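You operate a simulated robot arm through the tools that you are given. There is no shell and no other tool. Be economical: measure what you need, move in short steps, check, and stop when the job is done.

You are at the controls of a simulated robot arm. One attempt, no reset.

TASK
Open the air valve, set 5 bar, switch on nip and brake air.
Fine: within 0.3 bar on the display.

It is judged by the outcome, as a careful person would: the job done as asked, and still so three seconds after it is handed in. It fails if anything else is knocked over, pushed out of place, dropped, spilled or broken.

THE ROBOT
A 7-joint arm with a two-finger parallel gripper, fixed in place. Base frame: the origin is at the foot of the arm, x ahead of it, y to its left, z up. Lengths are in cm, angles in degrees, forces in N, time in s.
Its first joint turns from -66.0 to 66.0 degrees. Payload 2.4 kg.
The tool frame sits at the grasp point between the pads (the TCP): z along the fingers, y along the line on which they close. The tips reach 3 cm beyond it. Largest opening 9.4 cm; finger width 2.8, thickness 1; the body of the gripper, 5 by 9.6 cm, starts 5.5 cm behind the TCP.
Orientation is that of the tool frame in the base frame, as [roll, pitch, yaw] about the fixed x, y, z axes, in that order (R = Rz(yaw) Ry(pitch) Rx(roll)). With the fingers straight down and closing along the base's y, the tool's x points along the base's -x, its y along +y and its z along -z.

THE INTERFACE
- The arm moves only by the tool servo_tool. Its argument "targets" is a list of rows, each a list of 7 numbers: the shift along the tool's x, y, z in mm, then the turn, a rotation vector about the tool's x, y, z in degrees, then the opening, from 0 (shut) to 1 (fully open). In form: [[tx, ty, tz, ax, ay, az, gripper], ...]. A call has 1 to 12 rows; each row shifts and turns the commanded pose from where the row before left it, along the tool's axes as they then stand. Each row takes 0.2 s and may step no farther than 5 cm and 8.6 degrees from the row before; otherwise, or with a gripper value out of range, the whole call is refused. A pose out of reach is approached as far as the arm can. The call stops where the force on the tool passes 90 N (or 10 N more than at its start, if that is more) or the arm is blocked; 0.2 s more then pass. The fingers move at their own pace (about 15.3 cm/s each) and stop on an object; they squeeze with about 38 N. The grip force told is the motor's: it shows also when the fingers shut on nothing. Time passes only in rows, and 0.2 s behind the last, so rows that do not move let the fingers close. It gives the time, the measured TCP pose, the force on the tool (base axes), the opening and the grip force at its end, in the units of the frame above (readings bear some noise).
- Cameras (640 x 400 px; columns grow to the right, rows downward): "scene" is fixed at [4.88, 48.11, 144.58]; the picture's right is [-0.65, -0.76, 0.00], its down [-0.40, 0.34, -0.85] and it looks along [0.65, -0.55, -0.53] (base axes); focal length 369 px, centre (320, 200). "wrist" rides on the gripper at [7.6, 1.4, -10.2] in the tool frame; the picture's right is [-0.18, 0.98, 0.00], its down [-0.75, -0.14, -0.64] and it looks along [-0.63, -0.12, 0.77] (tool axes); focal length 243 px, centre (320, 200). There is no depth. A picture from a camera that has moved, and an enlarged one, comes with that camera's place and axes in the base frame and with its lens.
- capture(camera): a new picture of that camera. No time passes.
- enlarge(camera, box): a new picture of the part [left, top, right, bottom] of that camera's present view, enlarged. No time passes.
- hand_in(): hands the job in; it is judged then, once.

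Work in short steps. Places have to be worked out from the pictures, the camera data and where the tool is seen: move nearer, look again, correct. Check each grasp and each placing, and mend what went wrong. You have 120 turns and 84 pictures in all, those below and enlarged ones among them. Open the gripper and draw the arm clear of the work before you hand the job in, unless the task says otherwise; then end with one line.

The tools are called by a JSON object that holds its "api" and its "payload". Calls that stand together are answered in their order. servo_tool: Moves the arm, as the interface text tells. Its arguments: {"type":"object","properties":{"targets":{"type":"array","items":{"type":"array","items":{"type":"number"}}}},"required":["targets"]} The other tools are called the same way: capture (camera) takes a picture; enlarge (camera, box) takes an enlarged picture of a part of a camera's view; hand_in () hands the job in.

At the start:

```text
t: 0.0
tcp_pos: [40.7, 13.05, 124.51]
tool_rot: [-180.0, 0.0, 180.0]
force: [-0.2, -0.2, -0.4]
finger_gap: 9.39
grip_force: 0.0
```

scene: 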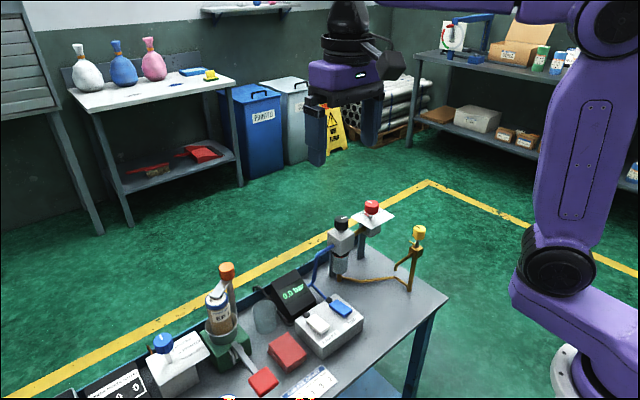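
wrist: 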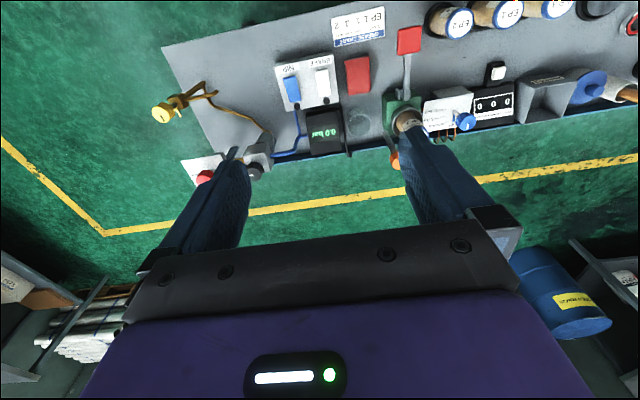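

I start by looking closely at the air panel from both cameras.

{"api": "enlarge", "payload": {"camera": "scene", "box": [240, 190, 460, 330]}}

{"api": "enlarge", "payload": {"camera": "wrist", "box": [140, 40, 400, 200]}}

{"api": "enlarge", "payload": {"camera": "scene", "box": [100, 260, 360, 400]}}

```text
2.86 times, centred on (350, 260) of scene
camera zoom: at [4.88, 48.11, 144.58], right [-0.65, -0.76, 0.0], down [-0.4, 0.34, -0.85], along [0.65, -0.55, -0.53], focal length 1055 px, centre (234, 29)
```

zoom: 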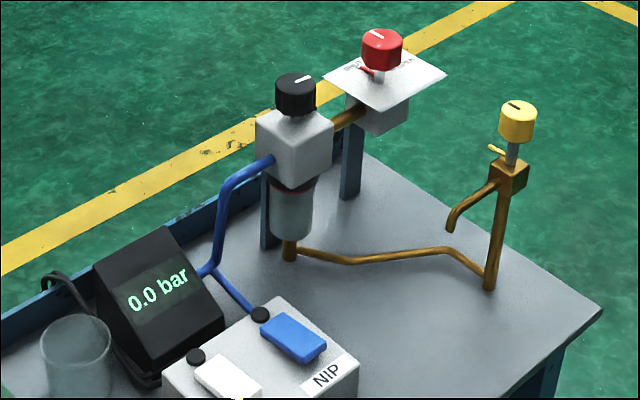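

```text
2.46 times, centred on (270, 120) of wrist
camera zoom: at [32.99, 14.51, 134.75], right [0.18, 0.98, 0.0], down [0.75, -0.14, 0.64], along [0.63, -0.12, -0.77], focal length 597 px, centre (443, 397)
```

zoom: 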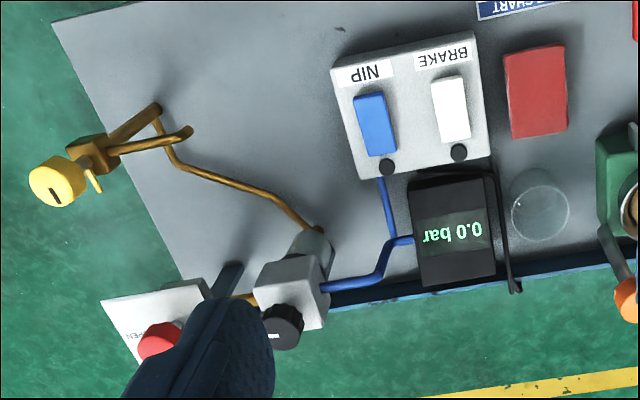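

```text
2.46 times, centred on (230, 330) of scene
camera zoom: at [4.88, 48.11, 144.58], right [-0.65, -0.76, 0.0], down [-0.4, 0.34, -0.85], along [0.65, -0.55, -0.53], focal length 909 px, centre (542, -120)
```

zoom: 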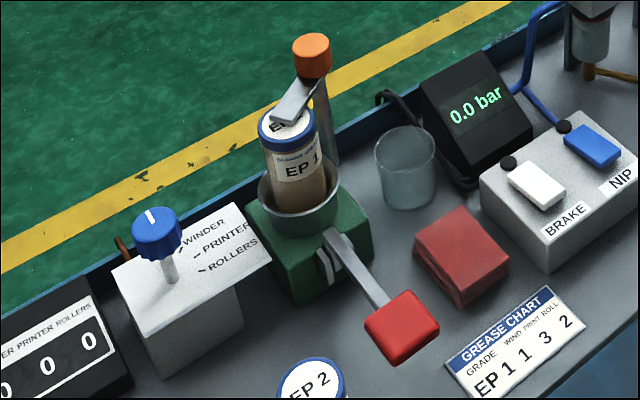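

I judge red valve knob at about (57,-14,93), and black regulator knob at (59,-5,90). I move nearer over them to look at the labels.

{"api": "servo_tool", "payload": {"targets": [[-8, -37, 15, 0, 0, 0, 1], [-8, -37, 15, 0, 0, 0, 1], [-8, -37, 15, 0, 0, 0, 1], [-8, -37, 15, 0, 0, 0, 1], [-8, -37, 15, 0, 0, 0, 1], [-8, -37, 15, 0, 0, 0, 1]]}}

{"api": "capture", "payload": {"camera": "wrist"}}

{"api": "capture", "payload": {"camera": "scene"}}

```text
t: 1.4
tcp_pos: [45.47, -9.2, 115.74]
tool_rot: [-180.0, 0.0, -179.9]
force: [0.1, 0.3, 0.2]
finger_gap: 9.43
grip_force: 0.0
```

```text
78 pictures are left
camera wrist: at [37.87, -7.72, 125.87], right [0.18, 0.98, 0.0], down [0.75, -0.14, 0.64], along [0.63, -0.12, -0.77], focal length 243 px, centre (320, 200)
```

wrist: 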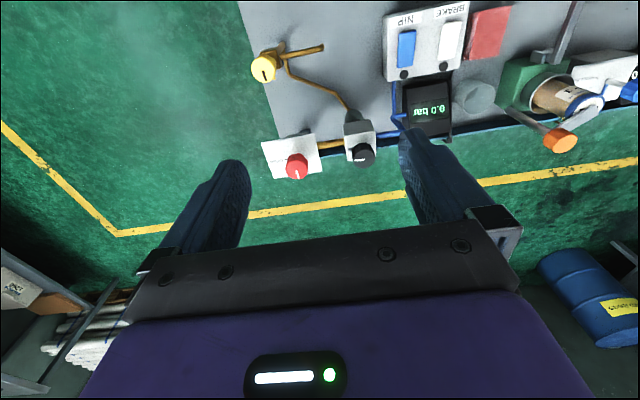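

```text
77 pictures are left
```

scene: 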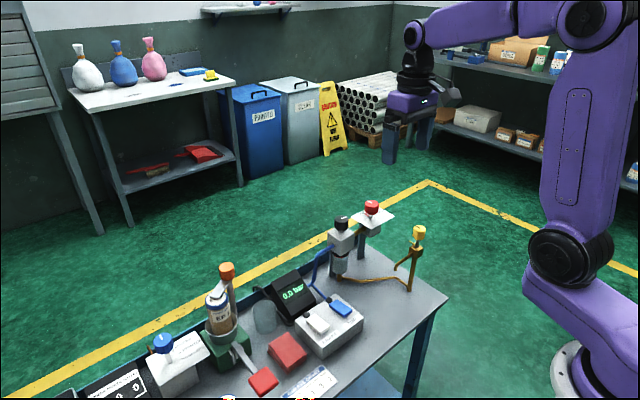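

Now zoom on the knobs' labels.

{"api": "enlarge", "payload": {"camera": "wrist", "box": [240, 110, 400, 210]}}

{"api": "enlarge", "payload": {"camera": "scene", "box": [320, 185, 440, 260]}}

{"api": "enlarge", "payload": {"camera": "wrist", "box": [240, 0, 480, 150]}}

```text
4.00 times, centred on (320, 160) of wrist
camera zoom: at [37.87, -7.72, 125.87], right [0.18, 0.98, 0.0], down [0.75, -0.14, 0.64], along [0.63, -0.12, -0.77], focal length 970 px, centre (320, 360)
```

zoom: 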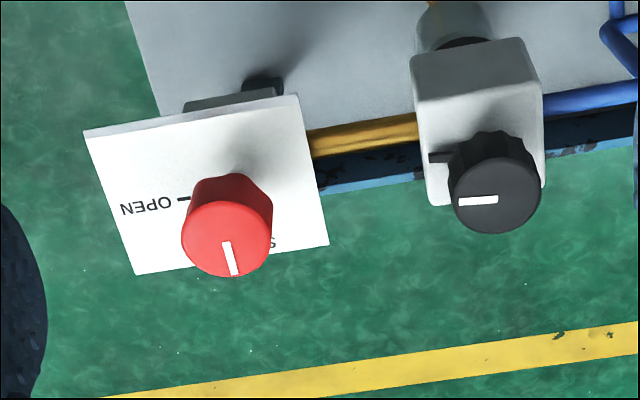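

```text
5.33 times, centred on (380, 222) of scene
camera zoom: at [4.88, 48.11, 144.58], right [-0.65, -0.76, 0.0], down [-0.4, 0.34, -0.85], along [0.65, -0.55, -0.53], focal length 1968 px, centre (0, 80)
```

zoom: 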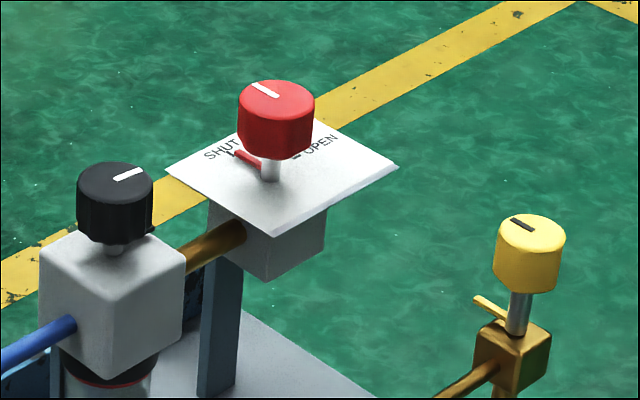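

```text
2.67 times, centred on (360, 75) of wrist
camera zoom: at [37.87, -7.72, 125.87], right [0.18, 0.98, 0.0], down [0.75, -0.14, 0.64], along [0.63, -0.12, -0.77], focal length 647 px, centre (213, 533)
```

zoom: 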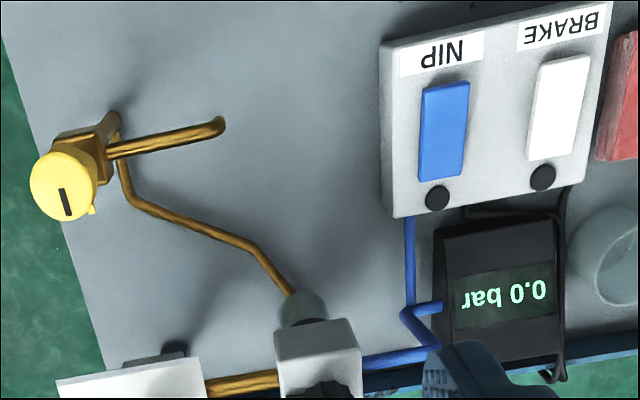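

Red knob: SHUT now at +x, OPEN toward -y, so a 90° clockwise turn (seen from above). I estimate its top at (59.0,-15.7,91.7), and approach above it.

{"api": "servo_tool", "payload": {"targets": [[-27, -13, 30, 0, 0, 0, 1], [-27, -13, 30, 0, 0, 0, 1], [-27, -13, 30, 0, 0, 0, 1], [-27, -13, 30, 0, 0, 0, 1], [-27, -13, 30, 0, 0, 0, 1], [0, 0, 0, 0, 0, 0, 1]]}}

{"api": "capture", "payload": {"camera": "wrist"}}

{"api": "enlarge", "payload": {"camera": "scene", "box": [300, 140, 460, 240]}}

```text
t: 2.8
tcp_pos: [58.76, -15.64, 100.65]
tool_rot: [-179.9, 0.1, 180.0]
force: [-0.2, 0.8, 0.4]
finger_gap: 9.39
grip_force: 0.0
```

```text
73 pictures are left
camera wrist: at [51.1, -14.18, 110.82], right [0.18, 0.98, 0.0], down [0.75, -0.14, 0.64], along [0.63, -0.12, -0.77], focal length 243 px, centre (320, 200)
```

wrist: 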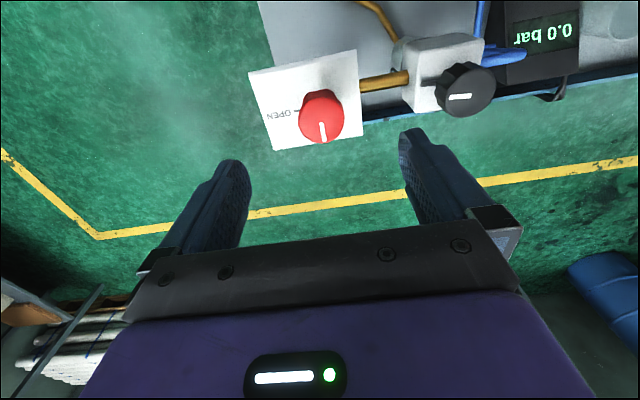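

```text
4.00 times, centred on (380, 190) of scene
camera zoom: at [4.88, 48.11, 144.58], right [-0.65, -0.76, 0.0], down [-0.4, 0.34, -0.85], along [0.65, -0.55, -0.53], focal length 1476 px, centre (80, 240)
```

zoom: 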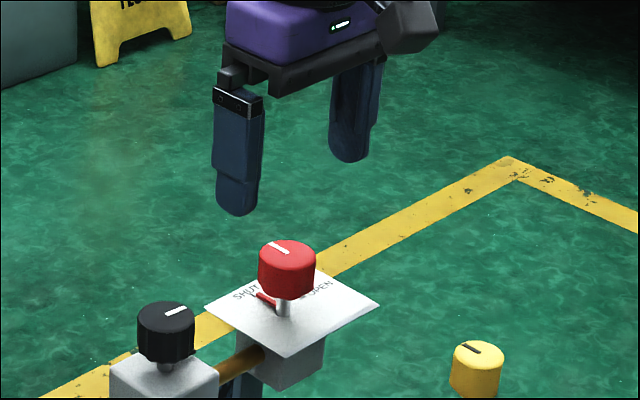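

The tool is centred over the red knob within a few mm (top ≈ z 92). I pre-rotate by -45°, then descend to TCP z≈92.3.

{"api": "servo_tool", "payload": {"targets": [[0, 0, 0, 0, 0, -7.5, 1], [0, 0, 0, 0, 0, -7.5, 1], [0, 0, 0, 0, 0, -7.5, 1], [0, 0, 0, 0, 0, -7.5, 1], [0, 0, 0, 0, 0, -7.5, 1], [0, 0, 0, 0, 0, -7.5, 1], [0, 0, 20, 0, 0, 0, 1], [0, 0, 20, 0, 0, 0, 1], [0, 0, 20, 0, 0, 0, 1], [0, 0, 20, 0, 0, 0, 1], [0, 0, 0, 0, 0, 0, 1]]}}

{"api": "enlarge", "payload": {"camera": "scene", "box": [300, 140, 460, 240]}}

{"api": "capture", "payload": {"camera": "wrist"}}

```text
t: 5.2
tcp_pos: [58.97, -15.67, 92.38]
tool_rot: [180.0, 0.0, -135.0]
force: [0.7, 0.5, 0.1]
finger_gap: 9.4
grip_force: 0.0
```

```text
4.00 times, centred on (380, 190) of scene
camera zoom: at [4.88, 48.11, 144.58], right [-0.65, -0.76, 0.0], down [-0.4, 0.34, -0.85], along [0.65, -0.55, -0.53], focal length 1476 px, centre (80, 240)
```

zoom: 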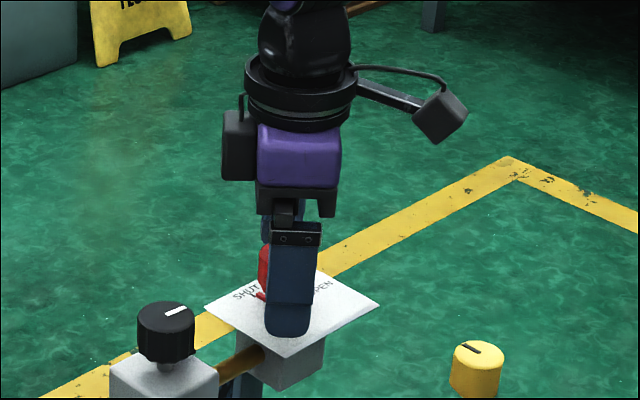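

```text
70 pictures are left
camera wrist: at [52.48, -20.07, 102.63], right [-0.57, 0.82, 0.0], down [0.63, 0.43, 0.64], along [0.53, 0.36, -0.77], focal length 243 px, centre (320, 200)
```

wrist: 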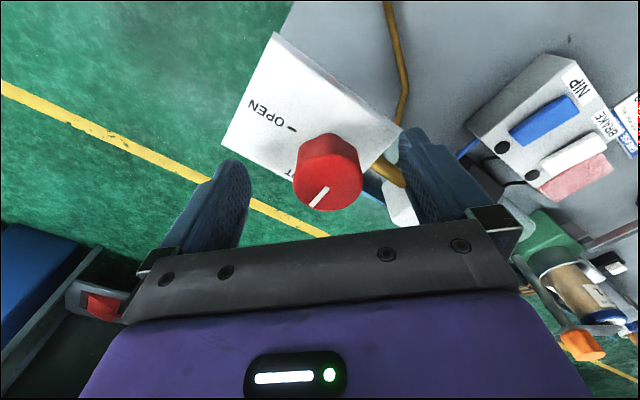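

The knob sits ~4 mm off toward tool +y; I shift and close on it.

{"api": "servo_tool", "payload": {"targets": [[-1, 4, 2, 0, 0, 0, 1], [0, 0, 0, 0, 0, 0, 0.5], [0, 0, 0, 0, 0, 0, 0.3], [0, 0, 0, 0, 0, 0, 0.3], [0, 0, 0, 0, 0, 0, 0.3]]}}

{"api": "capture", "payload": {"camera": "wrist"}}

```text
t: 6.4
tcp_pos: [58.69, -15.41, 92.24]
tool_rot: [179.9, 0.0, -135.0]
force: [-4.7, 3.2, 1.2]
finger_gap: 3.73
grip_force: 45.1
```

```text
69 pictures are left
camera wrist: at [52.24, -19.7, 102.5], right [-0.56, 0.83, 0.0], down [0.63, 0.43, 0.64], along [0.53, 0.36, -0.77], focal length 243 px, centre (320, 200)
```

wrist: 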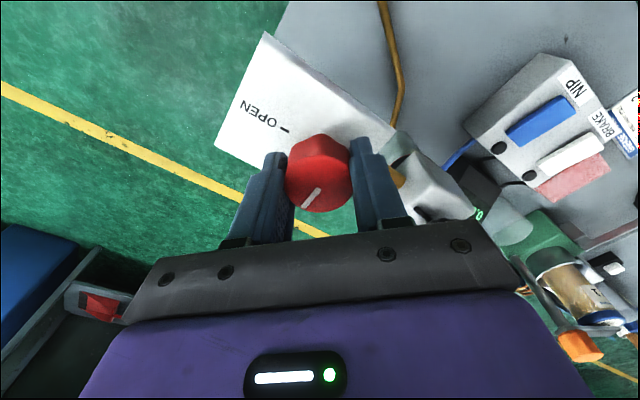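

Firm grip at 3.73 cm. I turn clockwise 45° and check.

{"api": "servo_tool", "payload": {"targets": [[0, 1, 0, 0, 0, 0, 0.25], [0, 0, 0, 0, 0, 7.5, 0.25], [0, 0, 0, 0, 0, 7.5, 0.25], [0, 0, 0, 0, 0, 7.5, 0.25], [0, 0, 0, 0, 0, 7.5, 0.25], [0, 0, 0, 0, 0, 7.5, 0.25], [0, 0, 0, 0, 0, 7.5, 0.25]]}}

{"api": "capture", "payload": {"camera": "wrist"}}

```text
t: 8.0
tcp_pos: [58.71, -15.48, 92.34]
tool_rot: [-180.0, 0.1, 179.6]
force: [8.2, -17.3, -18.0]
finger_gap: 3.7
grip_force: 45.0
```

```text
68 pictures are left
camera wrist: at [51.06, -13.98, 102.5], right [0.19, 0.98, 0.0], down [0.75, -0.14, 0.64], along [0.63, -0.12, -0.77], focal length 243 px, centre (320, 200)
```

wrist: 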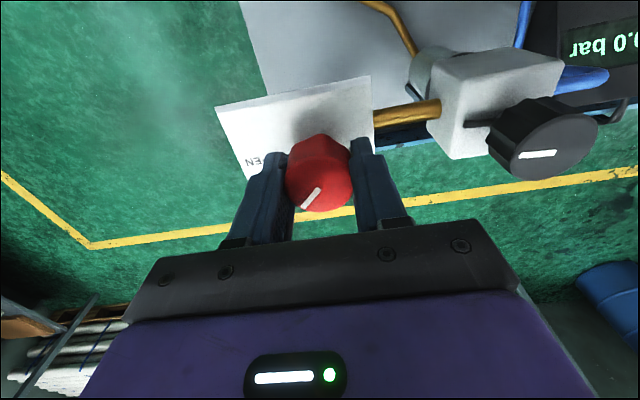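

The knob turns with the gripper. Another 45°.

{"api": "servo_tool", "payload": {"targets": [[0, 0, 0, 0, 0, 7.5, 0.25], [0, 0, 0, 0, 0, 7.5, 0.25], [0, 0, 0, 0, 0, 7.5, 0.25], [0, 0, 0, 0, 0, 7.5, 0.25], [0, 0, 0, 0, 0, 7.5, 0.25], [0, 0, 0, 0, 0, 7.5, 0.25], [0, 0, 0, 0, 0, 0, 0.25]]}}

{"api": "capture", "payload": {"camera": "wrist"}}

{"api": "enlarge", "payload": {"camera": "scene", "box": [240, 190, 460, 330]}}

```text
t: 9.6
tcp_pos: [58.65, -15.6, 92.34]
tool_rot: [-179.8, 0.0, 134.8]
force: [3.6, -23.1, -23.0]
finger_gap: 3.74
grip_force: 45.6
```

```text
67 pictures are left
camera wrist: at [54.26, -9.12, 102.54], right [0.83, 0.56, 0.0], down [0.43, -0.63, 0.64], along [0.36, -0.53, -0.77], focal length 243 px, centre (320, 200)
```

wrist: 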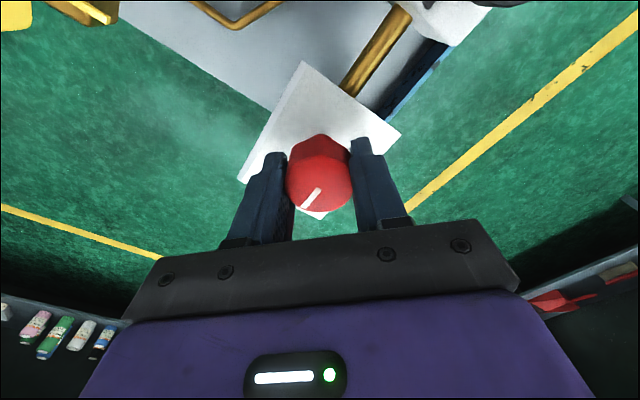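

```text
2.86 times, centred on (350, 260) of scene
camera zoom: at [4.94, 48.04, 144.6], right [-0.65, -0.76, 0.0], down [-0.4, 0.34, -0.85], along [0.65, -0.55, -0.53], focal length 1055 px, centre (234, 29)
```

zoom: 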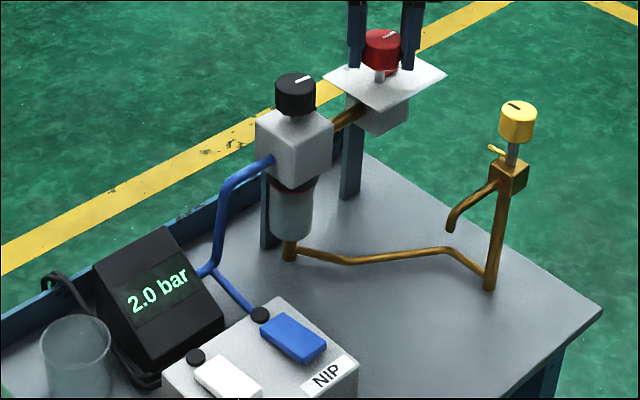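

The valve is open: the display reads 2.0 bar. I release, lift and check the pointer against the OPEN mark.

{"api": "servo_tool", "payload": {"targets": [[0, 0, 0, 0, 0, 0, 0.6], [0, 0, 0, 0, 0, 0, 0.8], [0, 0, -30, 0, 0, 0, 0.8], [0, 0, -30, 0, 0, 0, 0.8], [0, 0, -30, 0, 0, 0, 0.8], [0, 0, 0, 0, 0, 0, 0.8]]}}

{"api": "capture", "payload": {"camera": "wrist"}}

{"api": "enlarge", "payload": {"camera": "scene", "box": [320, 185, 440, 260]}}

```text
t: 11.0
tcp_pos: [58.74, -15.28, 101.47]
tool_rot: [180.0, 0.0, 135.0]
force: [-0.3, -0.3, 0.6]
finger_gap: 7.5
grip_force: 0.1
```

```text
65 pictures are left
camera wrist: at [54.32, -8.75, 111.65], right [0.83, 0.56, 0.0], down [0.43, -0.63, 0.64], along [0.36, -0.53, -0.77], focal length 243 px, centre (320, 200)
```

wrist: 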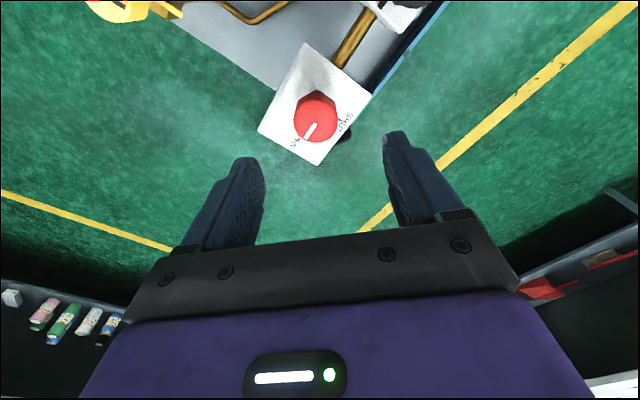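

```text
5.33 times, centred on (380, 222) of scene
camera zoom: at [4.88, 48.11, 144.58], right [-0.65, -0.76, 0.0], down [-0.4, 0.34, -0.85], along [0.65, -0.55, -0.53], focal length 1968 px, centre (0, 80)
```

zoom: 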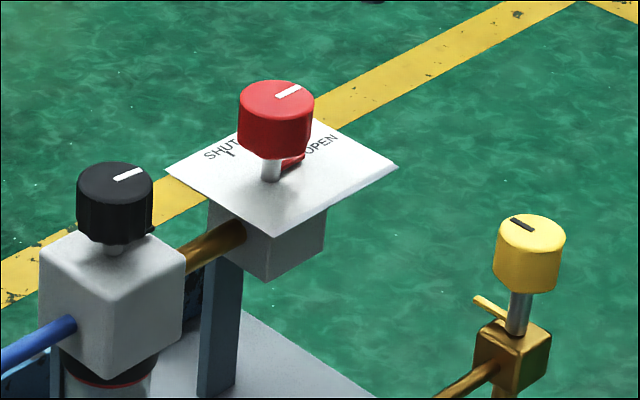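

Red pointer is exactly on OPEN. Now I rotate back to -45° and move above the black regulator at about (58.8,-4.4).

{"api": "servo_tool", "payload": {"targets": [[0, 0, 0, 0, 0, -7.5, 1], [0, 0, 0, 0, 0, -7.5, 1], [0, 0, 0, 0, 0, -7.5, 1], [0, 0, 0, 0, 0, -7.5, 1], [0, 0, 0, 0, 0, -7.5, 1], [0, 0, 0, 0, 0, -7.5, 1], [0, 0, 0, 0, 0, -7.5, 1], [0, 0, 0, 0, 0, -7.5, 1], [0, 0, 0, 0, 0, -7.5, 1], [0, 0, 0, 0, 0, -7.5, 1], [0, 0, 0, 0, 0, -7.5, 1], [0, 0, 0, 0, 0, -7.5, 1]]}}

{"api": "servo_tool", "payload": {"targets": [[-26, 26, 0, 0, 0, 0, 1], [-26, 26, 0, 0, 0, 0, 1], [-26, 26, 0, 0, 0, 0, 1], [0, 0, 0, 0, 0, 0, 1]]}}

{"api": "capture", "payload": {"camera": "wrist"}}

```text
t: 13.6
tcp_pos: [58.64, -15.17, 101.36]
tool_rot: [180.0, 0.0, -134.9]
force: [-0.5, 0.9, 0.2]
finger_gap: 9.41
grip_force: 0.1
```

```text
t: 14.6
tcp_pos: [58.54, -4.34, 101.29]
tool_rot: [-180.0, 0.0, -135.0]
force: [0.7, 0.0, -0.5]
finger_gap: 9.43
grip_force: 0.1
```

```text
63 pictures are left
camera wrist: at [52.12, -8.55, 111.44], right [-0.56, 0.83, 0.0], down [0.63, 0.43, 0.64], along [0.53, 0.36, -0.77], focal length 243 px, centre (320, 200)
```

wrist: 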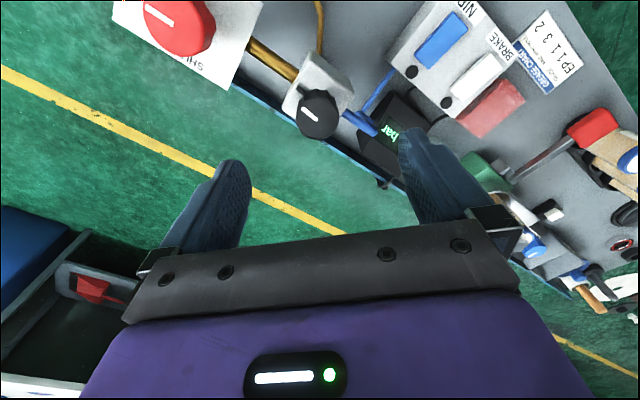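

Estimates for the black knob agree to within ~5 mm; I descend 6 cm and re-check.

{"api": "servo_tool", "payload": {"targets": [[0, 0, 20, 0, 0, 0, 1], [0, 0, 20, 0, 0, 0, 1], [0, 0, 20, 0, 0, 0, 1], [0, 0, 0, 0, 0, 0, 1]]}}

{"api": "capture", "payload": {"camera": "wrist"}}

{"api": "enlarge", "payload": {"camera": "scene", "box": [270, 170, 430, 270]}}

```text
t: 15.6
tcp_pos: [58.49, -4.23, 95.31]
tool_rot: [179.9, 0.1, -135.0]
force: [-0.2, 0.5, 1.3]
finger_gap: 9.4
grip_force: 0.0
```

```text
62 pictures are left
camera wrist: at [52.2, -8.55, 105.5], right [-0.56, 0.83, 0.0], down [0.63, 0.43, 0.64], along [0.53, 0.36, -0.77], focal length 243 px, centre (320, 200)
```

wrist: 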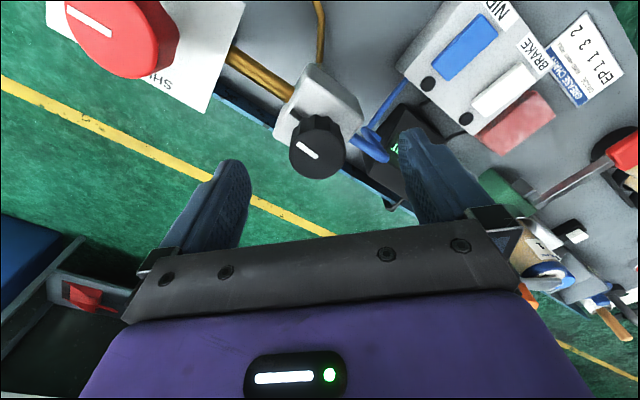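

```text
4.00 times, centred on (350, 220) of scene
camera zoom: at [4.88, 48.11, 144.58], right [-0.65, -0.76, 0.0], down [-0.4, 0.34, -0.85], along [0.65, -0.55, -0.53], focal length 1476 px, centre (200, 120)
```

zoom: 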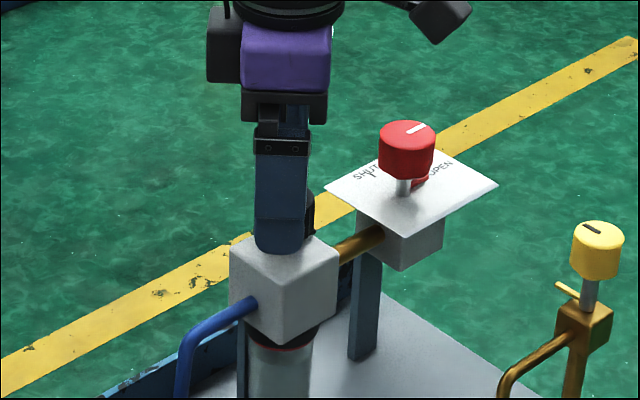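

The regulator knob is centred, top at z≈92. I descend to 92.8, close and grip.

{"api": "servo_tool", "payload": {"targets": [[0, -1, 13, 0, 0, 0, 1], [0, 0, 12, 0, 0, 0, 1], [0, 0, 0, 0, 0, 0, 0.5], [0, 0, 0, 0, 0, 0, 0.25], [0, 0, 0, 0, 0, 0, 0.25], [0, 0, 0, 0, 0, 0, 0.25]]}}

{"api": "capture", "payload": {"camera": "wrist"}}

```text
t: 17.0
tcp_pos: [58.72, -4.17, 92.93]
tool_rot: [180.0, 0.0, -135.0]
force: [4.3, -2.5, -3.6]
finger_gap: 3.52
grip_force: 44.9
```

```text
60 pictures are left
camera wrist: at [52.31, -8.59, 103.07], right [-0.56, 0.83, 0.0], down [0.63, 0.43, 0.64], along [0.53, 0.36, -0.77], focal length 243 px, centre (320, 200)
```

wrist: 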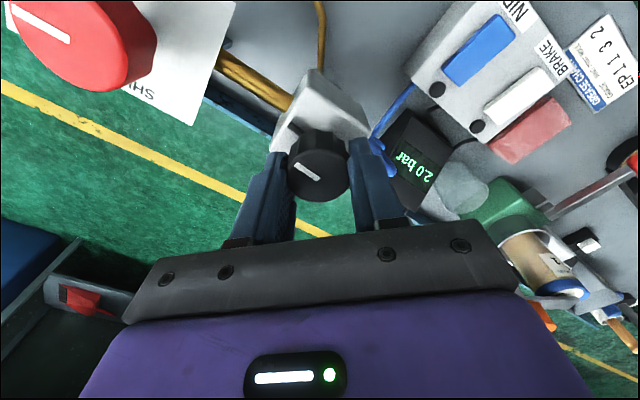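

Gripped at 3.5 cm, display still 2.0. I turn clockwise 30° and read the display.

{"api": "servo_tool", "payload": {"targets": [[0, 0, 0, 0, 0, 7.5, 0.25], [0, 0, 0, 0, 0, 7.5, 0.25], [0, 0, 0, 0, 0, 7.5, 0.25], [0, 0, 0, 0, 0, 7.5, 0.25], [0, 0, 0, 0, 0, 0, 0.25]]}}

{"api": "enlarge", "payload": {"camera": "scene", "box": [240, 190, 400, 330]}}

```text
t: 18.2
tcp_pos: [58.71, -4.41, 92.83]
tool_rot: [-179.9, 0.3, -165.2]
force: [17.8, -9.9, -6.0]
finger_gap: 3.51
grip_force: 44.8
```

```text
2.86 times, centred on (320, 260) of scene
camera zoom: at [4.94, 48.08, 144.59], right [-0.65, -0.76, 0.0], down [-0.4, 0.34, -0.85], along [0.65, -0.55, -0.53], focal length 1055 px, centre (320, 29)
```

zoom: 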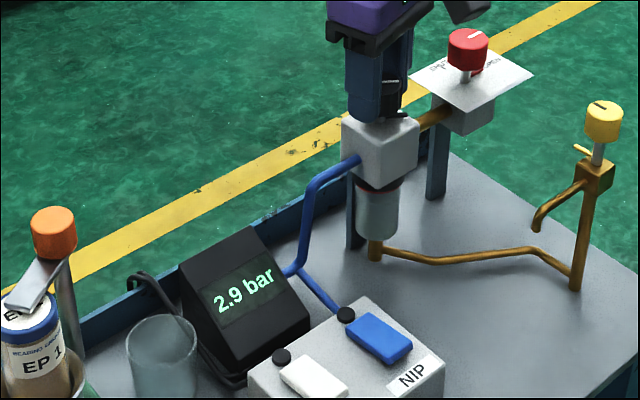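

2.9 bar after 30°, so ~0.03 bar/deg; about 70° more is needed. I turn 60° and check.

{"api": "servo_tool", "payload": {"targets": [[-1, 0, 0, 0, 0, 7.5, 0.25], [0, 0, 0, 0, 0, 7.5, 0.25], [0, 0, 0, 0, 0, 7.5, 0.25], [0, 0, 0, 0, 0, 7.5, 0.25], [0, 0, 0, 0, 0, 7.5, 0.25], [0, 0, 0, 0, 0, 7.5, 0.25], [0, 0, 0, 0, 0, 7.5, 0.25], [0, 0, 0, 0, 0, 7.5, 0.25], [0, 0, 0, 0, 0, 0, 0.25]]}}

{"api": "enlarge", "payload": {"camera": "scene", "box": [240, 190, 400, 330]}}

```text
t: 20.2
tcp_pos: [58.78, -4.71, 92.82]
tool_rot: [-179.9, 0.1, 134.6]
force: [8.2, -25.9, 5.3]
finger_gap: 3.52
grip_force: 45.5
```

```text
2.86 times, centred on (320, 260) of scene
camera zoom: at [4.9, 48.04, 144.6], right [-0.65, -0.76, 0.0], down [-0.4, 0.34, -0.85], along [0.65, -0.55, -0.53], focal length 1055 px, centre (320, 29)
```

zoom: 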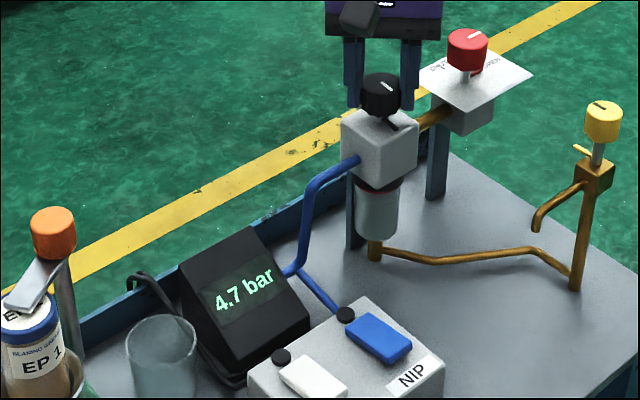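

4.7 bar; 10° more.

{"api": "servo_tool", "payload": {"targets": [[0, 0, 0, 0, 0, 5, 0.25], [0, 0, 0, 0, 0, 5, 0.25], [0, 0, 0, 0, 0, 0, 0.25]]}}

{"api": "enlarge", "payload": {"camera": "scene", "box": [240, 190, 400, 330]}}

```text
t: 21.0
tcp_pos: [58.65, -4.77, 92.9]
tool_rot: [-179.9, 0.0, 124.7]
force: [-2.4, -27.0, 17.5]
finger_gap: 3.51
grip_force: 44.8
```

```text
2.86 times, centred on (320, 260) of scene
camera zoom: at [4.85, 48.05, 144.6], right [-0.65, -0.76, 0.0], down [-0.4, 0.34, -0.85], along [0.65, -0.55, -0.53], focal length 1055 px, centre (320, 29)
```

zoom: 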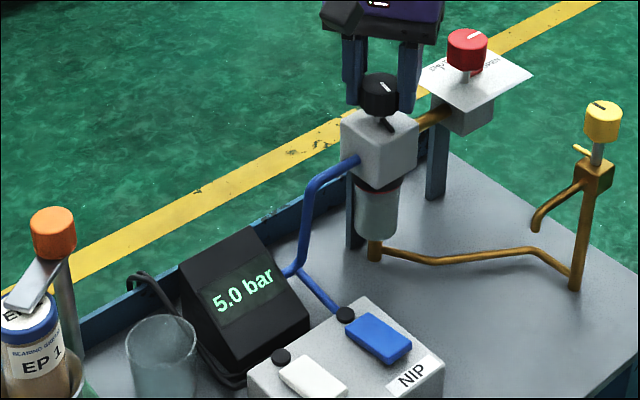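

5.0 bar. I release, lift and recheck the display.

{"api": "servo_tool", "payload": {"targets": [[0, 0, 0, 0, 0, 0, 0.6], [0, 0, 0, 0, 0, 0, 0.9], [0, 0, -30, 0, 0, 0, 0.9], [0, 0, -30, 0, 0, 0, 0.9], [0, 0, -30, 0, 0, 0, 0.9], [0, 0, 0, 0, 0, -8, 0.9], [0, 0, 0, 0, 0, -8, 0.9], [0, 0, 0, 0, 0, -8, 0.9], [0, 0, 0, 0, 0, -8, 0.9], [0, 0, 0, 0, 0, -8, 0.9], [0, 0, 0, 0, 0, -8, 0.9], [0, 0, 0, 0, 0, -7, 0.9]]}}

{"api": "enlarge", "payload": {"camera": "scene", "box": [240, 190, 400, 370]}}

{"api": "capture", "payload": {"camera": "wrist"}}

```text
t: 23.6
tcp_pos: [58.84, -4.3, 101.79]
tool_rot: [-180.0, 0.0, -179.9]
force: [0.7, 0.1, -1.0]
finger_gap: 8.42
grip_force: 0.1
```

```text
2.22 times, centred on (320, 280) of scene
camera zoom: at [4.88, 48.11, 144.58], right [-0.65, -0.76, 0.0], down [-0.4, 0.34, -0.85], along [0.65, -0.55, -0.53], focal length 820 px, centre (320, 22)
```

zoom: 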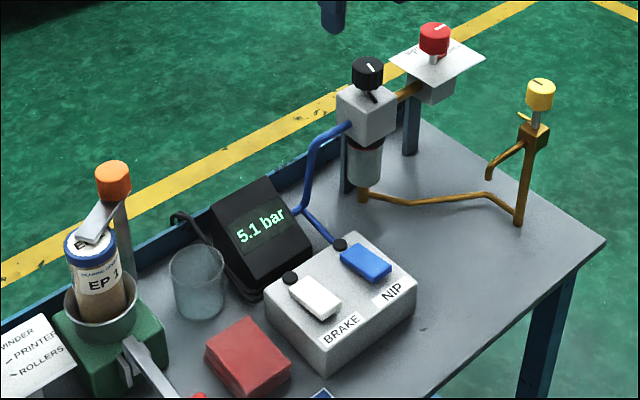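

```text
55 pictures are left
camera wrist: at [51.17, -2.81, 112.0], right [0.18, 0.98, 0.0], down [0.75, -0.14, 0.64], along [0.63, -0.12, -0.77], focal length 243 px, centre (320, 200)
```

wrist: 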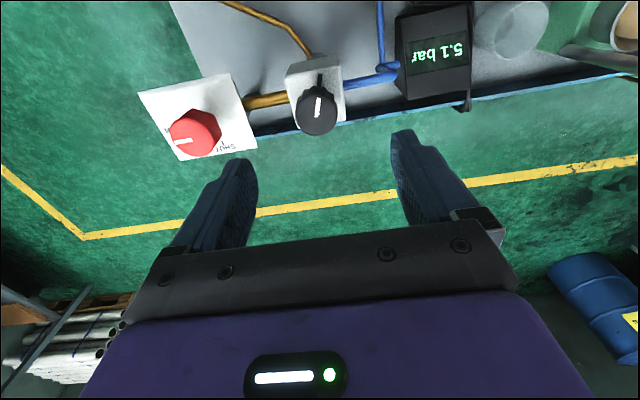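

5.1 bar, still within tolerance. Now I move back to look at the NIP and BRAKE switches (about (43.5,9.8) and (43.3,16), z≈84).

{"api": "servo_tool", "payload": {"targets": [[31, 20, 0, 0, 0, 0, 0.9], [31, 20, 0, 0, 0, 0, 0.9], [31, 20, 0, 0, 0, 0, 0.6], [31, 20, 0, 0, 0, 0, 0.3], [31, 20, 0, 0, 0, 0, 0], [31, 20, 0, 0, 0, 0, 0], [31, 20, 0, 0, 0, 0, 0], [31, 20, 0, 0, 0, 0, 0], [0, 0, 0, 0, 0, 0, 0]]}}

{"api": "capture", "payload": {"camera": "wrist"}}

{"api": "enlarge", "payload": {"camera": "scene", "box": [280, 280, 376, 360]}}

```text
t: 25.6
tcp_pos: [33.98, 11.8, 101.83]
tool_rot: [-179.9, 0.0, 179.9]
force: [1.0, -0.4, -0.5]
finger_gap: 0.0
grip_force: 32.9
```

```text
54 pictures are left
camera wrist: at [26.32, 13.25, 111.94], right [0.18, 0.98, 0.0], down [0.75, -0.14, 0.64], along [0.63, -0.12, -0.77], focal length 243 px, centre (320, 200)
```

wrist: 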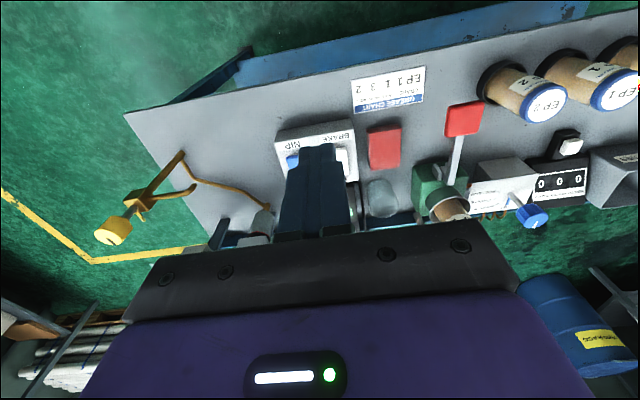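

```text
5.00 times, centred on (328, 320) of scene
camera zoom: at [4.88, 48.11, 144.58], right [-0.65, -0.76, 0.0], down [-0.4, 0.34, -0.85], along [0.65, -0.55, -0.53], focal length 1846 px, centre (280, -400)
```

zoom: 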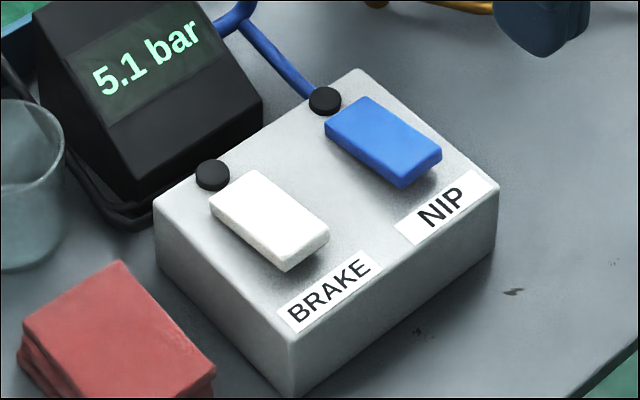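

Rockers: the label-side ends are raised (off), so pressing those ends switches on. Fingers occlude the switches in the wrist view, so I open them and look.

{"api": "servo_tool", "payload": {"targets": [[0, 0, 0, 0, 0, 0, 1], [0, 0, 0, 0, 0, 0, 1], [0, 0, 0, 0, 0, 0, 1]]}}

{"api": "enlarge", "payload": {"camera": "wrist", "box": [240, 100, 400, 200]}}

```text
t: 26.4
tcp_pos: [33.98, 11.86, 101.78]
tool_rot: [180.0, 0.0, -180.0]
force: [0.4, -0.7, -0.6]
finger_gap: 9.39
grip_force: 0.1
```

```text
4.00 times, centred on (320, 150) of wrist
camera zoom: at [26.37, 13.24, 111.94], right [0.18, 0.98, 0.0], down [0.75, -0.14, 0.64], along [0.63, -0.12, -0.77], focal length 970 px, centre (320, 400)
```

zoom: 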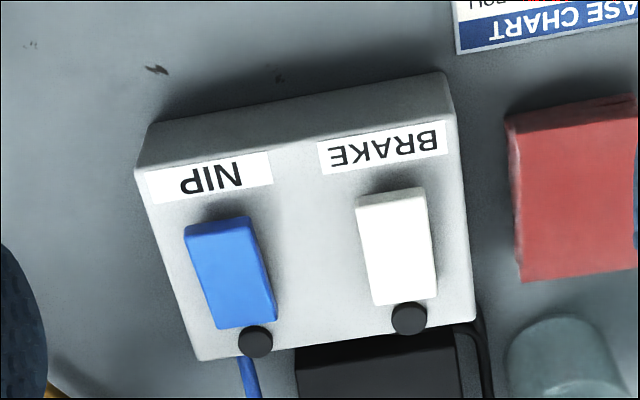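

Blue press point ≈ (42.4,6.9), white ≈ (42.4,12.7), tops about z 83. I close the fingers and move above the blue one with tips at about z 89.

{"api": "servo_tool", "payload": {"targets": [[-21, -12.5, 0, 0, 0, 0, 0], [-21, -12.5, 0, 0, 0, 0, 0], [-21, -12.5, 0, 0, 0, 0, 0], [-21, -12.5, 20, 0, 0, 0, 0], [0, 0, 30, 0, 0, 0, 0], [0, 0, 30, 0, 0, 0, 0], [0, 0, 18, 0, 0, 0, 0], [0, 0, 0, 0, 0, 0, 0]]}}

{"api": "enlarge", "payload": {"camera": "scene", "box": [260, 240, 420, 360]}}

{"api": "capture", "payload": {"camera": "wrist"}}

```text
t: 28.2
tcp_pos: [42.48, 6.67, 92.08]
tool_rot: [179.9, 0.1, -180.0]
force: [-0.3, -0.6, -0.3]
finger_gap: 0.0
grip_force: 32.6
```

```text
3.33 times, centred on (340, 300) of scene
camera zoom: at [4.88, 48.11, 144.58], right [-0.65, -0.76, 0.0], down [-0.4, 0.34, -0.85], along [0.65, -0.55, -0.53], focal length 1230 px, centre (253, -133)
```

zoom: 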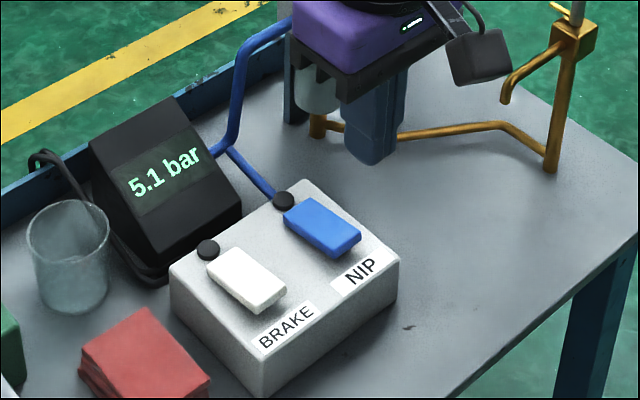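

```text
50 pictures are left
camera wrist: at [34.83, 8.15, 102.31], right [0.18, 0.98, 0.0], down [0.75, -0.14, 0.64], along [0.63, -0.12, -0.77], focal length 243 px, centre (320, 200)
```

wrist: 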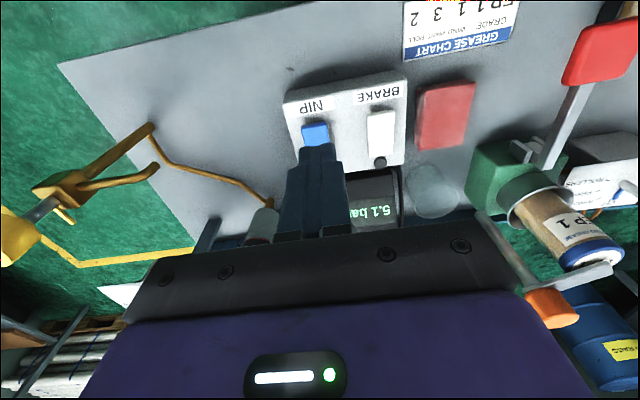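

The tool axis meets the rocker roughly at its near edge; I shift +8 mm in x, -3 mm in y and descend to tip z≈85 for a check.

{"api": "servo_tool", "payload": {"targets": [[-8, -3, 20, 0, 0, 0, 0], [0, 0, 20, 0, 0, 0, 0], [0, 0, 0, 0, 0, 0, 0]]}}

{"api": "enlarge", "payload": {"camera": "scene", "box": [260, 240, 420, 360]}}

{"api": "enlarge", "payload": {"camera": "wrist", "box": [240, 70, 400, 170]}}

```text
t: 29.0
tcp_pos: [43.24, 6.29, 88.1]
tool_rot: [179.9, -0.1, -180.0]
force: [-0.1, 0.6, 0.2]
finger_gap: 0.01
grip_force: 32.4
```

```text
3.33 times, centred on (340, 300) of scene
camera zoom: at [4.88, 48.11, 144.58], right [-0.65, -0.76, 0.0], down [-0.4, 0.34, -0.85], along [0.65, -0.55, -0.53], focal length 1230 px, centre (253, -133)
```

zoom: 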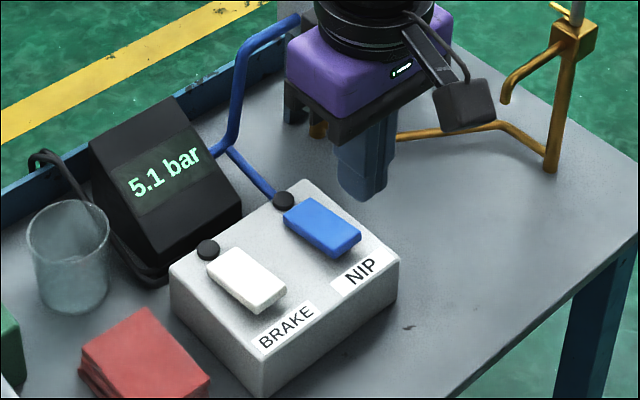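

```text
4.00 times, centred on (320, 120) of wrist
camera zoom: at [35.6, 7.81, 98.3], right [0.18, 0.98, 0.0], down [0.75, -0.14, 0.64], along [0.63, -0.12, -0.77], focal length 970 px, centre (320, 520)
```

zoom: 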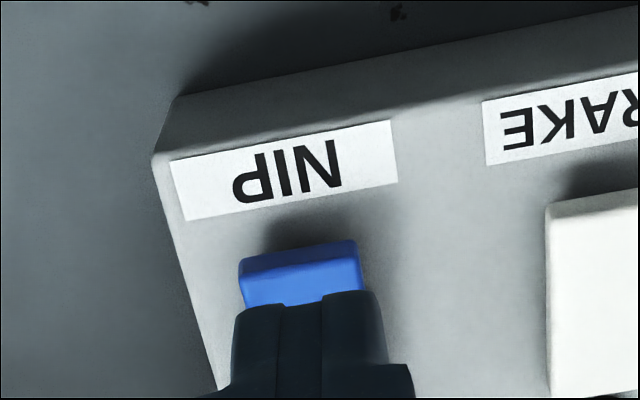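

All views agree if the switch box is lower than I thought: rocker raised ends at z≈78.3, blue at (45.3,5.9), white at (45.4,12.8). I shift accordingly and lower to tip z≈80.

{"api": "servo_tool", "payload": {"targets": [[-23, -4, 0, 0, 0, 0, 0], [0, 0, 20, 0, 0, 0, 0], [0, 0, 20, 0, 0, 0, 0], [0, 0, 8, 0, 0, 0, 0], [0, 0, 0, 0, 0, 0, 0]]}}

{"api": "enlarge", "payload": {"camera": "scene", "box": [260, 240, 420, 360]}}

{"api": "enlarge", "payload": {"camera": "wrist", "box": [240, 70, 400, 170]}}

```text
t: 30.2
tcp_pos: [45.54, 6.06, 83.31]
tool_rot: [-180.0, 0.0, 180.0]
force: [-0.3, 0.1, -0.7]
finger_gap: 0.0
grip_force: 33.7
```

```text
3.33 times, centred on (340, 300) of scene
camera zoom: at [4.88, 48.11, 144.58], right [-0.65, -0.76, 0.0], down [-0.4, 0.34, -0.85], along [0.65, -0.55, -0.53], focal length 1230 px, centre (253, -133)
```

zoom: 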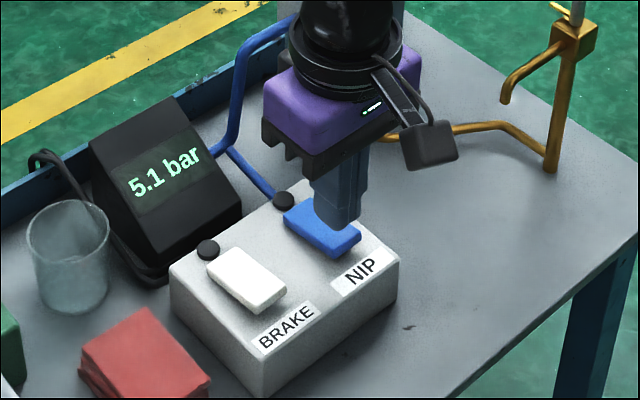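

```text
4.00 times, centred on (320, 120) of wrist
camera zoom: at [37.88, 7.62, 93.53], right [0.18, 0.98, 0.0], down [0.75, -0.14, 0.64], along [0.63, -0.12, -0.77], focal length 970 px, centre (320, 520)
```

zoom: 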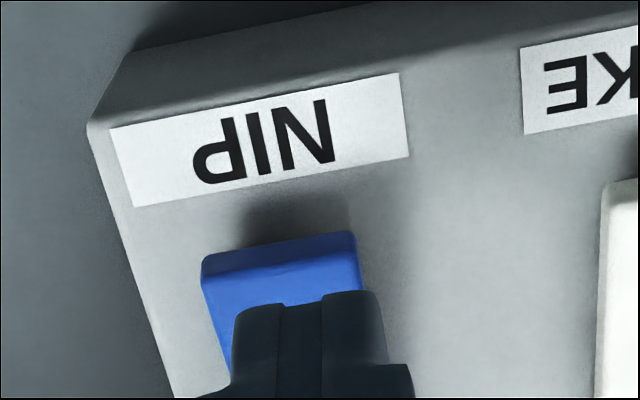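

Nearly on it. I shift 3 mm in -y and press down in small steps.

{"api": "servo_tool", "payload": {"targets": [[0, -3, 0, 0, 0, 0, 0], [0, 0, 8, 0, 0, 0, 0], [0, 0, 6, 0, 0, 0, 0], [0, 0, 4, 0, 0, 0, 0], [0, 0, 3, 0, 0, 0, 0]]}}

{"api": "enlarge", "payload": {"camera": "scene", "box": [260, 240, 420, 360]}}

```text
t: 31.4
tcp_pos: [45.47, 5.76, 81.15]
tool_rot: [180.0, 0.1, -179.9]
force: [-0.7, -0.5, 0.1]
finger_gap: 0.0
grip_force: 32.1
```

```text
3.33 times, centred on (340, 300) of scene
camera zoom: at [4.88, 48.11, 144.58], right [-0.65, -0.76, 0.0], down [-0.4, 0.34, -0.85], along [0.65, -0.55, -0.53], focal length 1230 px, centre (253, -133)
```

zoom: 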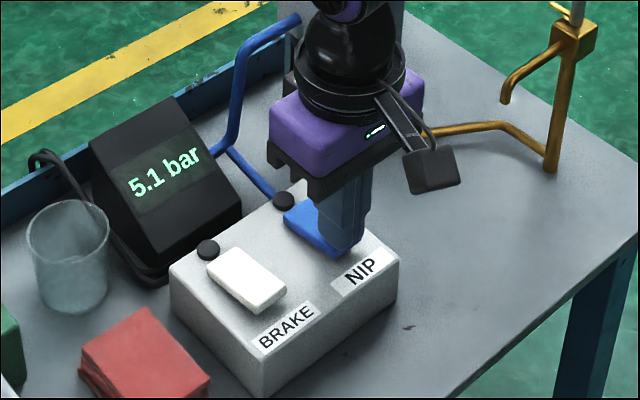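

No contact yet at tip z≈78.1; I continue down in 3 mm steps.

{"api": "servo_tool", "payload": {"targets": [[0, 2, 3, 0, 0, 0, 0], [0, 0, 3, 0, 0, 0, 0], [0, 0, 3, 0, 0, 0, 0]]}}

{"api": "enlarge", "payload": {"camera": "scene", "box": [260, 240, 420, 360]}}

```text
t: 32.2
tcp_pos: [45.48, 6.01, 80.77]
tool_rot: [179.9, -0.1, 179.9]
force: [-8.8, -1.6, 24.6]
finger_gap: 0.0
grip_force: 33.3
stopped in row 3: the force on the tool passed its limit (the readings are from after the stop); the commanded pose is now the measured one
```

```text
3.33 times, centred on (340, 300) of scene
camera zoom: at [4.83, 48.11, 144.59], right [-0.65, -0.76, 0.0], down [-0.4, 0.34, -0.85], along [0.65, -0.55, -0.53], focal length 1230 px, centre (253, -133)
```

zoom: 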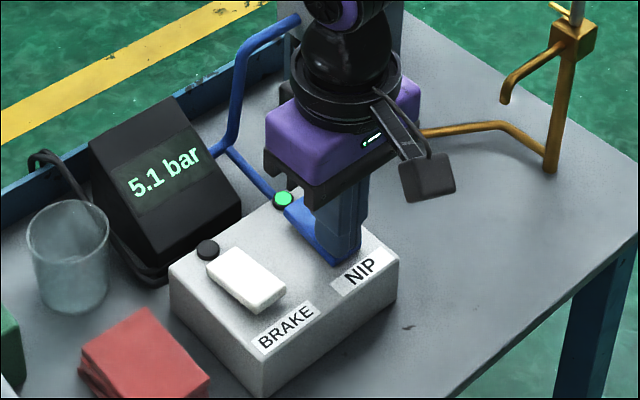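

NIP lamp is green. I lift, move to the brake rocker (45.5,12.8) and check.

{"api": "servo_tool", "payload": {"targets": [[0, 0, -15, 0, 0, 0, 0], [0, 0, -20, 0, 0, 0, 0], [0, 34, 0, 0, 0, 0, 0], [0, 33, 0, 0, 0, 0, 0], [0, 0, 15, 0, 0, 0, 0], [0, 0, 0, 0, 0, 0, 0]]}}

{"api": "enlarge", "payload": {"camera": "scene", "box": [260, 240, 420, 360]}}

{"api": "enlarge", "payload": {"camera": "wrist", "box": [240, 70, 400, 170]}}

```text
t: 33.6
tcp_pos: [45.63, 12.71, 82.8]
tool_rot: [-180.0, 0.0, -180.0]
force: [-0.1, 0.5, 0.9]
finger_gap: 0.0
grip_force: 32.9
```

```text
3.33 times, centred on (340, 300) of scene
camera zoom: at [4.88, 48.11, 144.58], right [-0.65, -0.76, 0.0], down [-0.4, 0.34, -0.85], along [0.65, -0.55, -0.53], focal length 1230 px, centre (253, -133)
```

zoom: 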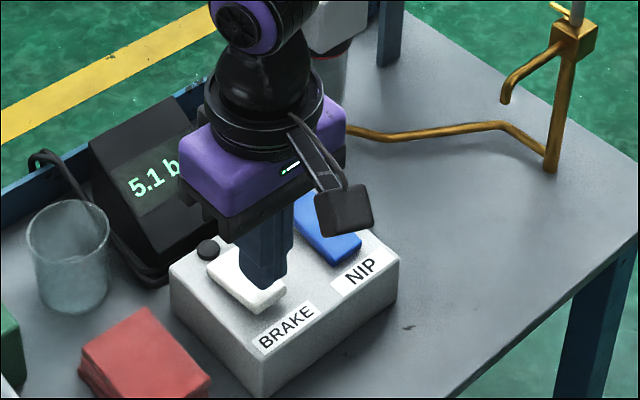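

```text
4.00 times, centred on (320, 120) of wrist
camera zoom: at [37.94, 14.18, 92.83], right [0.18, 0.98, 0.0], down [0.75, -0.14, 0.64], along [0.63, -0.12, -0.77], focal length 970 px, centre (320, 520)
```

zoom: 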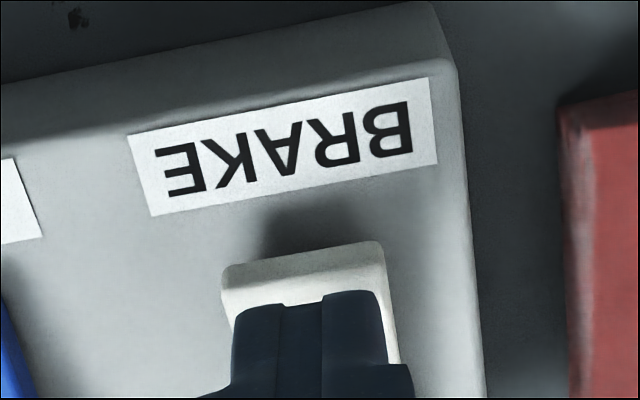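

Well centred over the brake rocker. I press down in steps.

{"api": "servo_tool", "payload": {"targets": [[0, 0, 8, 0, 0, 0, 0], [0, 0, 6, 0, 0, 0, 0], [0, 0, 4, 0, 0, 0, 0], [0, 0, 3, 0, 0, 0, 0], [0, 0, 3, 0, 0, 0, 0], [0, 0, 3, 0, 0, 0, 0]]}}

{"api": "enlarge", "payload": {"camera": "scene", "box": [260, 240, 420, 360]}}

```text
t: 34.8
tcp_pos: [45.43, 12.62, 80.78]
tool_rot: [-180.0, -0.1, 180.0]
force: [-9.8, -1.9, 25.5]
finger_gap: 0.0
grip_force: 33.3
stopped in row 5: the force on the tool passed its limit (the readings are from after the stop); the commanded pose is now the measured one
```

```text
3.33 times, centred on (340, 300) of scene
camera zoom: at [4.82, 48.1, 144.59], right [-0.65, -0.76, 0.0], down [-0.4, 0.34, -0.85], along [0.65, -0.55, -0.53], focal length 1230 px, centre (253, -133)
```

zoom: 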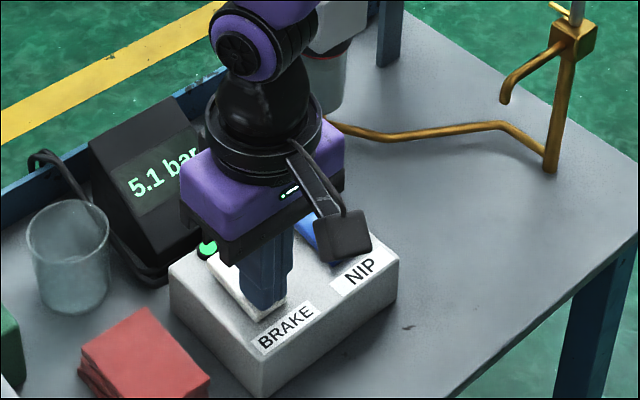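

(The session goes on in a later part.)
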